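You operate a simulated robot arm through the tools that you are given. There is no shell and no other tool. Be economical: measure what you need, move in short steps, check, and stop when the job is done.

Carry out the task below with a simulated robot arm. There is one attempt and no reset: what you move stays moved.

TASK
Stack the 2 spacer from the top of the grey bench on top of the 3 spacer.
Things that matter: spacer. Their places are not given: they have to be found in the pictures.

It is judged by the outcome, as a careful person would: the job done as asked, and still so three seconds after it is handed in. It fails if anything else is knocked over, pushed out of place, dropped, spilled or broken.

THE ROBOT
A 6-joint arm with a two-finger parallel gripper, fixed in place. Base frame: the origin is at the foot of the arm, x ahead of it, y to its left, z up; the work surface is at about z = 0. Lengths are in m, angles in degrees, forces in N, time in s.
With the tool pointing down near the work surface it reaches from about 0.14 to 0.58 m from the base axis. Its first joint turns from -66.0 to 66.0 degrees. Payload 2.1 kg.
Tool frame: the origin (TCP) lies between the finger pads and is the grasp point; the fingertips stand 0.03 m ahead of it; z points along the fingers, y is the line along which they close. The gripper opens to 0.094 m. The fingers are 0.028 m wide and 0.01 m thick; the gripper's body (0.05 by 0.096 m) begins 0.055 m behind the TCP.
Orientation is that of the tool frame in the base frame, as a unit quaternion [x, y, z, w]. With the fingers straight down and closing along the base's y, the tool's x points along the base's -x, its y along +y and its z along -z.

THE INTERFACE
- The arm moves only by the tool arm_command. Its argument "rows" is a list that holds one entry, the list of rows, each a list of 6 numbers: the shift along the tool's x, y, z in m, then the turn, a rotation vector about the tool's x, y, z in degrees. In form: [[[tx, ty, tz, rx, ry, rz], ...]]. A call has 1 to 10 rows; each row is the pose to reach, as a shift and turn from the pose commanded when the call began, along the tool's axes at that moment. "hand" is the opening, from 0 (shut) to 1 (fully open), set as the call begins (left out, the last holds). A row lasts 0.2 s, in which the tool goes at most 0.05 m and 8.6 degrees; a call with a longer step from one row to the next is refused whole, and so is a gripper value outside its range. A pose out of reach is approached as far as the arm can. The call stops where the force on the tool passes 40 N (or 10 N more than at its start, if that is more) or the arm is blocked; 0.2 s more then pass. The fingers move at their own pace (about 0.072 m/s each) and stop on an object; they squeeze with about 35 N. The grip force told is the motor's: it shows also when the fingers shut on nothing. Time passes only in rows, and 0.2 s behind the last, so rows that repeat a pose let the fingers close. It gives the time, the measured TCP pose, the force on the tool (base axes), the opening and the grip force at its end, in the units of the frame above (readings bear some noise).
- Cameras (640 x 400 px; columns grow to the right, rows downward): "scene" is fixed at [0.0413, -0.3612, 0.4866]; the picture's right is [0.89, -0.46, 0.00], its down [-0.25, -0.49, -0.84] and it looks along [0.39, 0.74, -0.55] (base axes); focal length 348 px, centre (320, 200). "wrist" rides on the gripper at [-0.037, 0, -0.058] in the tool frame; the picture's right is [0.00, -1.00, 0.00], its down [0.97, 0.00, -0.24] and it looks along [0.24, 0.00, 0.97] (tool axes); focal length 218 px, centre (320, 200).
- get_image(camera): a new picture of that camera. No time passes.
- measure_at(camera, pixels): for up to 12 pixels [column, row] of the newest picture of that camera ("zoom" is the newest enlarged one), the place [x, y, z] in the base frame of the surface seen there, good to about 0.002 m. No time passes.
- enlarge(camera, box): a new picture of the part [left, top, right, bottom] of that camera's present view, enlarged. No time passes.
- hand_in(): hands the job in; it is judged then, once.

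Work in short steps. Measure before you move; look again where a grasp or a placing could have gone wrong, and mend it. You have 60 turns and 20 pictures in all, the two below and enlarged ones among them. Open the gripper and draw the arm clear of the work before you hand the job in, unless the task says otherwise; then end with one line.

The tools are called as a command line: name --argument value ..., lists and objects as JSON in quotes. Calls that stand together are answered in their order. arm_command: Moves the arm, as the interface text tells. Its arguments: {"type":"object","properties":{"rows":{"type":"array"},"hand":{"type":"number"}},"required":["rows"]} The other tools are called the same way: get_image (camera) takes a picture; measure_at (camera, pixels) gives the place of the surface under pixels of a picture; enlarge (camera, box) takes an enlarged picture of a part of a camera's view; hand_in () hands the job in.

At the start:

```text
t: 0.0
eef_pos: [0.2591, 0.0343, 0.2201]
orientation: [0.0, 1.0, -0.001, 0.0]
ft_force: [0.8, 0.4, 0.3]
width: 0.0944
finger_force: 0.1
```

scene: 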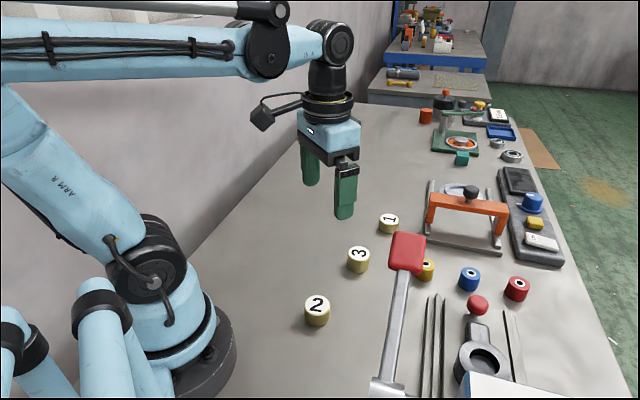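
wrist: 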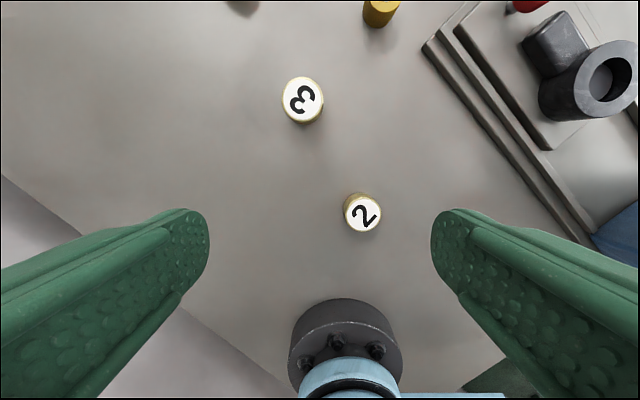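

The scene shows the 2 spacer at about (317,305) and the 3 spacer at about (358,255). I'll measure their tops and the table around them.

measure_at --camera "scene" --pixels '[[317, 304], [306, 304], [328, 304], [317, 297], [317, 322], [358, 253], [348, 253], [368, 253], [358, 268], [300, 330], [388, 218], [340, 275]]'

measure_at --camera "wrist" --pixels '[[363, 213], [347, 213], [379, 213], [363, 198], [363, 229], [303, 98], [284, 98], [321, 98], [303, 79], [303, 116], [330, 150], [400, 213]]'

enlarge --camera "scene" --box '[260, 190, 420, 340]'

```text
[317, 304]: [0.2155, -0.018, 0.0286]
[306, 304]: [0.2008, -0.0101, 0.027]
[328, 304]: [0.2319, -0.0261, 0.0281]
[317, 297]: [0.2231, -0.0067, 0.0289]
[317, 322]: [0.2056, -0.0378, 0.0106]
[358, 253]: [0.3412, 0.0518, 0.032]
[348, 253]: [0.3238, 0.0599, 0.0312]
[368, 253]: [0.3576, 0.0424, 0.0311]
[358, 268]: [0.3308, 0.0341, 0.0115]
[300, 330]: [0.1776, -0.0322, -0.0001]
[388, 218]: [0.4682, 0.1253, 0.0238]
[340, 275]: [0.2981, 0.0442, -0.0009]
```

```text
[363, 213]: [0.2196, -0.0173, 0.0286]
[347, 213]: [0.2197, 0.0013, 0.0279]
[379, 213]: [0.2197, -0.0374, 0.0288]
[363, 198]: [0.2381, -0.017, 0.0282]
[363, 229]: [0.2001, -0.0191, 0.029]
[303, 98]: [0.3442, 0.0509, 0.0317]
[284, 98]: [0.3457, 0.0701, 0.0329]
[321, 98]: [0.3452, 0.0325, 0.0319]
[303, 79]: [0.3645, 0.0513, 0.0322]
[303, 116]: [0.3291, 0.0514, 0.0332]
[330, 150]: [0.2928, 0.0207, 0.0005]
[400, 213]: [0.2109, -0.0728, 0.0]
```

```text
2.67 times, centred on (340, 265) of scene
```

zoom: 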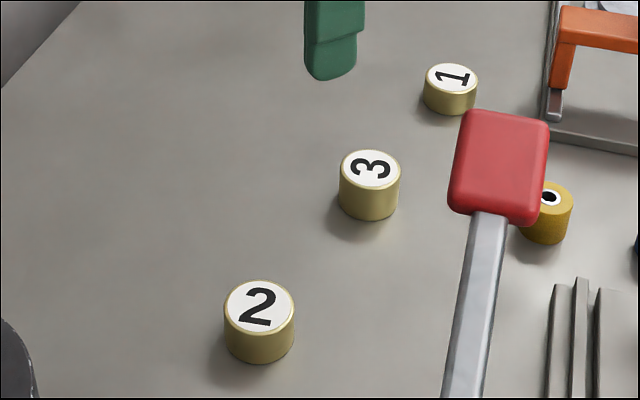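

2 spacer: centre about (0.219,-0.018), top 0.0285. 3 spacer: centre about (0.345,0.051), top 0.032. I'll check where the red-headed lever sits, for clearance.

measure_at --camera "scene" --pixels '[[408, 252], [398, 310], [388, 380], [427, 270], [432, 330], [400, 240]]'

arm_command --rows '[[[0.02, -0.026, 0.03, 0, 0, 0], [0.04, -0.052, 0.06, 0, 0, 0], [0.04, -0.052, 0.1, 0, 0, 0], [0.04, -0.052, 0.12, 0, 0, 0], [0.04, -0.052, 0.12, 0, 0, 0]]]' --hand 1

get_image --camera "wrist"

```text
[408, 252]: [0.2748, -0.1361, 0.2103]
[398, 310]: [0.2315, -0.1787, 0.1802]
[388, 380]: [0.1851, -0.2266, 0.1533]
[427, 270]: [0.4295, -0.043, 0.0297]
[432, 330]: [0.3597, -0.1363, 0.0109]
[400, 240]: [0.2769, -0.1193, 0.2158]
```

```text
t: 1.2
eef_pos: [0.2204, -0.0203, 0.1009]
orientation: [-0.001, 1.0, 0.0, 0.001]
ft_force: [-0.4, 0.6, -0.3]
width: 0.094
finger_force: 0.2
```

```text
16 pictures are left
```

wrist: 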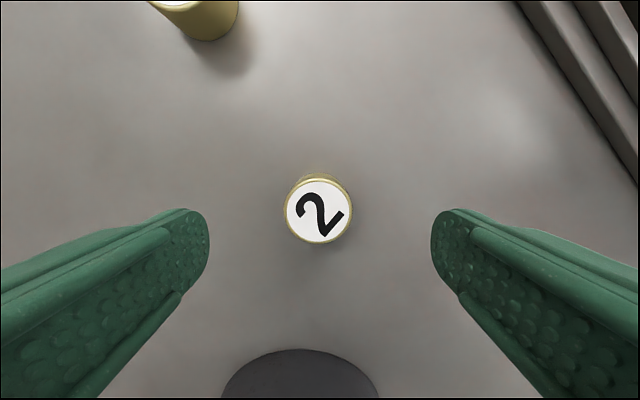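

The lever hangs at z≈0.15–0.21, y<-0.11, so it is clear of my path. I'll refine the 2 spacer's centre from its top edges at (286..352, 180..244).

measure_at --camera "wrist" --pixels '[[318, 212], [288, 212], [348, 212], [318, 184], [318, 240], [340, 191], [297, 234]]'

```text
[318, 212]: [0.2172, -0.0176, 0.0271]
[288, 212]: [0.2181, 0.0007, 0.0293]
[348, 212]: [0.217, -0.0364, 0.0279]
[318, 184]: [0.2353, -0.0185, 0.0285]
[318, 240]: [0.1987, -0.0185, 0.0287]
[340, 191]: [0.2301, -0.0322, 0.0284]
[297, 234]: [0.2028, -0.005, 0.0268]
```

Centre (0.217,-0.018). I'll descend with a small correction to TCP z≈0.036 (tips 6 mm above the bench).

arm_command --rows '[[[0.003, 0.001, 0.025, 0, 0, 0], [0.003, 0.001, 0.045, 0, 0, 0], [0.003, 0.001, 0.06, 0, 0, 0], [0.003, 0.001, 0.065, 0, 0, 0], [0.003, 0.001, 0.065, 0, 0, 0]]]' --hand 1

```text
t: 2.4
eef_pos: [0.2171, -0.0166, 0.0346]
orientation: [0.0, 1.0, 0.0, 0.001]
ft_force: [0.2, -0.1, -0.1]
width: 0.0941
finger_force: 0.0
```

Above the spacer with no contact; closing.

arm_command --rows '[[[0, 0, 0, 0, 0, 0], [0, 0, 0, 0, 0, 0], [0, 0, 0, 0, 0, 0], [0, 0, 0, 0, 0, 0], [0, 0, 0, 0, 0, 0]]]' --hand 0

```text
t: 3.6
eef_pos: [0.218, -0.0175, 0.036]
orientation: [0.0, 1.0, 0.0, 0.001]
ft_force: [0.6, 0.4, 1.4]
width: 0.0427
finger_force: 35.2
```

Gripped at 0.0427 width. I'll lift 0.07 m and go part of the way to the 3 spacer to measure it again.

arm_command --rows '[[[0, 0, -0.03, 0, 0, 0], [0, 0, -0.07, 0, 0, 0], [-0.03, 0.02, -0.07, 0, 0, 0], [-0.06, 0.04, -0.07, 0, 0, 0], [-0.09, 0.06, -0.07, 0, 0, 0], [-0.09, 0.069, -0.07, 0, 0, 0], [-0.09, 0.069, -0.07, 0, 0, 0]]]' --hand 0

get_image --camera "wrist"

```text
t: 5.2
eef_pos: [0.3066, 0.0508, 0.1066]
orientation: [-0.001, 1.0, -0.001, 0.0]
ft_force: [0.2, -0.1, -3.1]
width: 0.0428
finger_force: 35.0
```

```text
15 pictures are left
```

wrist: 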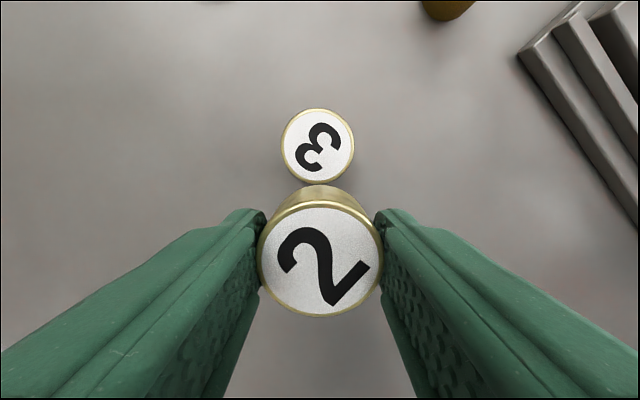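

The 2 spacer is held level, its top centre near (320,260). The 3's top spans about (282..354, 109..183). I'll measure both.

measure_at --camera "wrist" --pixels '[[317, 146], [286, 146], [350, 146], [318, 114], [318, 178], [320, 260], [264, 260], [376, 260], [320, 210], [320, 311]]'

```text
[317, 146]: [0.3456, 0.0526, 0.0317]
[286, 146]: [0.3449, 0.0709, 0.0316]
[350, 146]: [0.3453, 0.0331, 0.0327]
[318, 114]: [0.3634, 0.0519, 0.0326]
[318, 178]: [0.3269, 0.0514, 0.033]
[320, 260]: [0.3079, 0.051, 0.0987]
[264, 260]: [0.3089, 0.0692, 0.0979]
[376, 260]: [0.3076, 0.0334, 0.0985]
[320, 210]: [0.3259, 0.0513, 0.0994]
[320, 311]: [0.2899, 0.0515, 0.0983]
```

Offset from the 2 to the 3 is (+0.0373,+0.0007). The 2's bottom is at ≈0.070 and the 3's top at ≈0.032. I'll move over and lower 0.033, stopping just above.

arm_command --rows '[[[-0.02, 0.0005, 0, 0, 0, 0], [-0.0373, 0.0007, 0, 0, 0, 0], [-0.0373, 0.0007, 0, 0, 0, 0], [-0.0373, 0.0007, 0.015, 0, 0, 0], [-0.0373, 0.0007, 0.028, 0, 0, 0], [-0.0373, 0.0007, 0.033, 0, 0, 0], [-0.0373, 0.0007, 0.033, 0, 0, 0]]]' --hand 0

enlarge --camera "scene" --box '[310, 190, 410, 290]'

```text
t: 6.8
eef_pos: [0.3432, 0.0523, 0.0737]
orientation: [0.0, 1.0, 0.0, 0.0]
ft_force: [0.1, 0.7, -3.6]
width: 0.0431
finger_force: 34.9
```

```text
4.00 times, centred on (360, 240) of scene
```

zoom: 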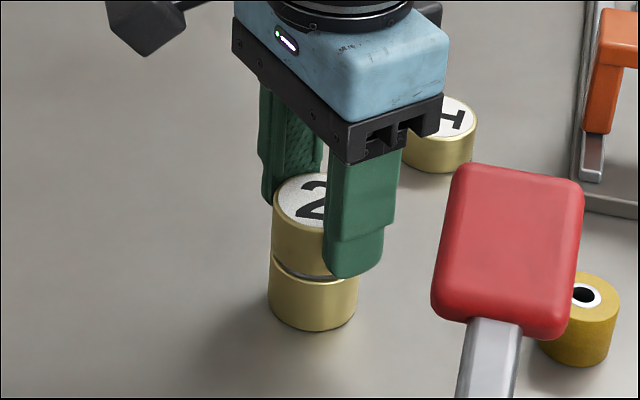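

Nearly aligned with a thin gap. I'll lower in 1 mm steps until the load comes off.

arm_command --rows '[[[0, 0, 0.001, 0, 0, 0], [0, 0, 0.002, 0, 0, 0], [0, 0, 0.003, 0, 0, 0], [0, 0, 0.003, 0, 0, 0]]]' --hand 0

enlarge --camera "scene" --box '[335, 215, 395, 275]'

```text
t: 7.8
eef_pos: [0.3434, 0.0523, 0.0688]
orientation: [0.0, 1.0, 0.0, 0.001]
ft_force: [0.3, 0.5, -3.7]
width: 0.0431
finger_force: 35.0
```

```text
6.67 times, centred on (365, 245) of scene
```

zoom: 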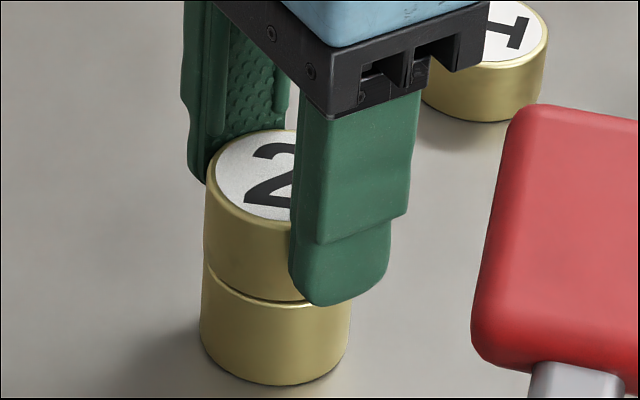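

Well aligned, and still carrying ~3.7 N. Lowering further in fine steps.

arm_command --rows '[[[0, 0, 0.0005, 0, 0, 0], [0, 0, 0.001, 0, 0, 0], [0, 0, 0.001, 0, 0, 0]]]' --hand 0

```text
t: 8.6
eef_pos: [0.3429, 0.0527, 0.068]
orientation: [0.0, 1.0, 0.0, 0.001]
ft_force: [-0.7, -0.3, -3.3]
width: 0.0431
finger_force: 35.3
```

arm_command --rows '[[[0, 0, 0.0005, 0, 0, 0], [0, 0, 0.001, 0, 0, 0], [0, 0, 0.001, 0, 0, 0]]]' --hand 0

```text
t: 9.4
eef_pos: [0.3431, 0.0538, 0.0674]
orientation: [-0.001, 1.0, 0.0, 0.001]
ft_force: [1.6, -0.1, 17.2]
width: 0.043
finger_force: 34.8
```

Contact now (17 N up). I'll ease back 0.5 mm and open straight out.

arm_command --rows '[[[0, 0, -0.0005, 0, 0, 0], [0, 0, -0.0005, 0, 0, 0]]]' --hand 0

arm_command --rows '[[[0, 0, 0, 0, 0, 0], [0, 0, 0, 0, 0, 0], [0, 0, 0, 0, 0, 0], [0, 0, 0, 0, 0, 0]]]' --hand 1

enlarge --camera "scene" --box '[310, 190, 410, 290]'

```text
t: 10.0
eef_pos: [0.3427, 0.0524, 0.068]
orientation: [0.0, 1.0, 0.0, 0.001]
ft_force: [-0.3, 0.2, -2.7]
width: 0.0429
finger_force: 35.0
```

```text
t: 11.0
eef_pos: [0.343, 0.0529, 0.0675]
orientation: [-0.001, 1.0, 0.0, 0.001]
ft_force: [-0.2, -1.4, -0.1]
width: 0.0938
finger_force: 0.1
```

```text
4.00 times, centred on (360, 240) of scene
```

zoom: 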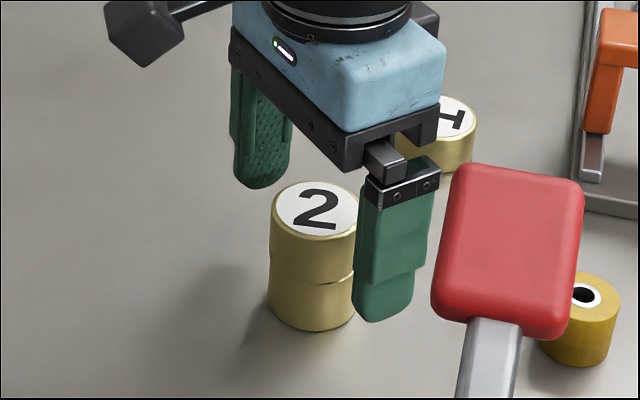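

The 2 rests on the 3 and the fingers are clear. I'll rise straight up and check.

arm_command --rows '[[[0, 0, -0.02, 0, 0, 0], [0, 0, -0.05, 0, 0, 0], [0, 0, -0.09, 0, 0, 0], [0, 0, -0.13, 0, 0, 0], [0.03, 0, -0.15, 0, 0, 0], [0.06, 0, -0.15, 0, 0, 0], [0.06, 0, -0.15, 0, 0, 0]]]' --hand 1

get_image --camera "scene"

get_image --camera "wrist"

```text
t: 12.6
eef_pos: [0.2836, 0.0543, 0.2188]
orientation: [0.0, 1.0, 0.001, 0.001]
ft_force: [-0.1, 0.8, -0.4]
width: 0.094
finger_force: 0.0
```

```text
11 pictures are left
```

scene: 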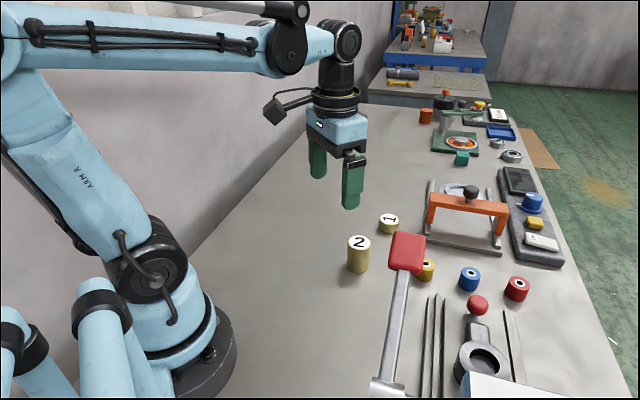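

```text
10 pictures are left
```

wrist: 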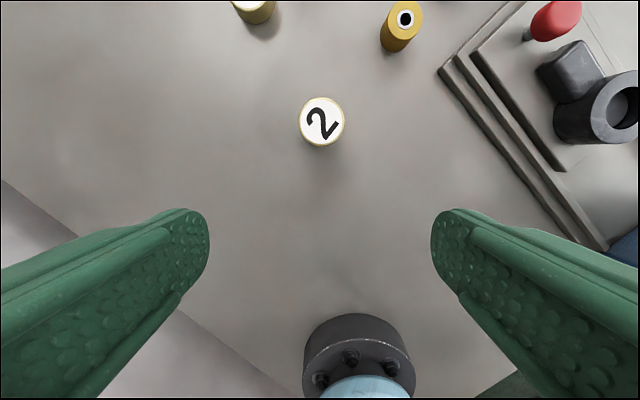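

The 2 stands squarely on the 3 at (358,253), the arm is clear, and nothing else has moved. Handing in.

hand_in

```text
The job is handed in.
```

The 2 spacer is stacked squarely on the 3 spacer, with the gripper open, the arm drawn clear and nothing else disturbed.
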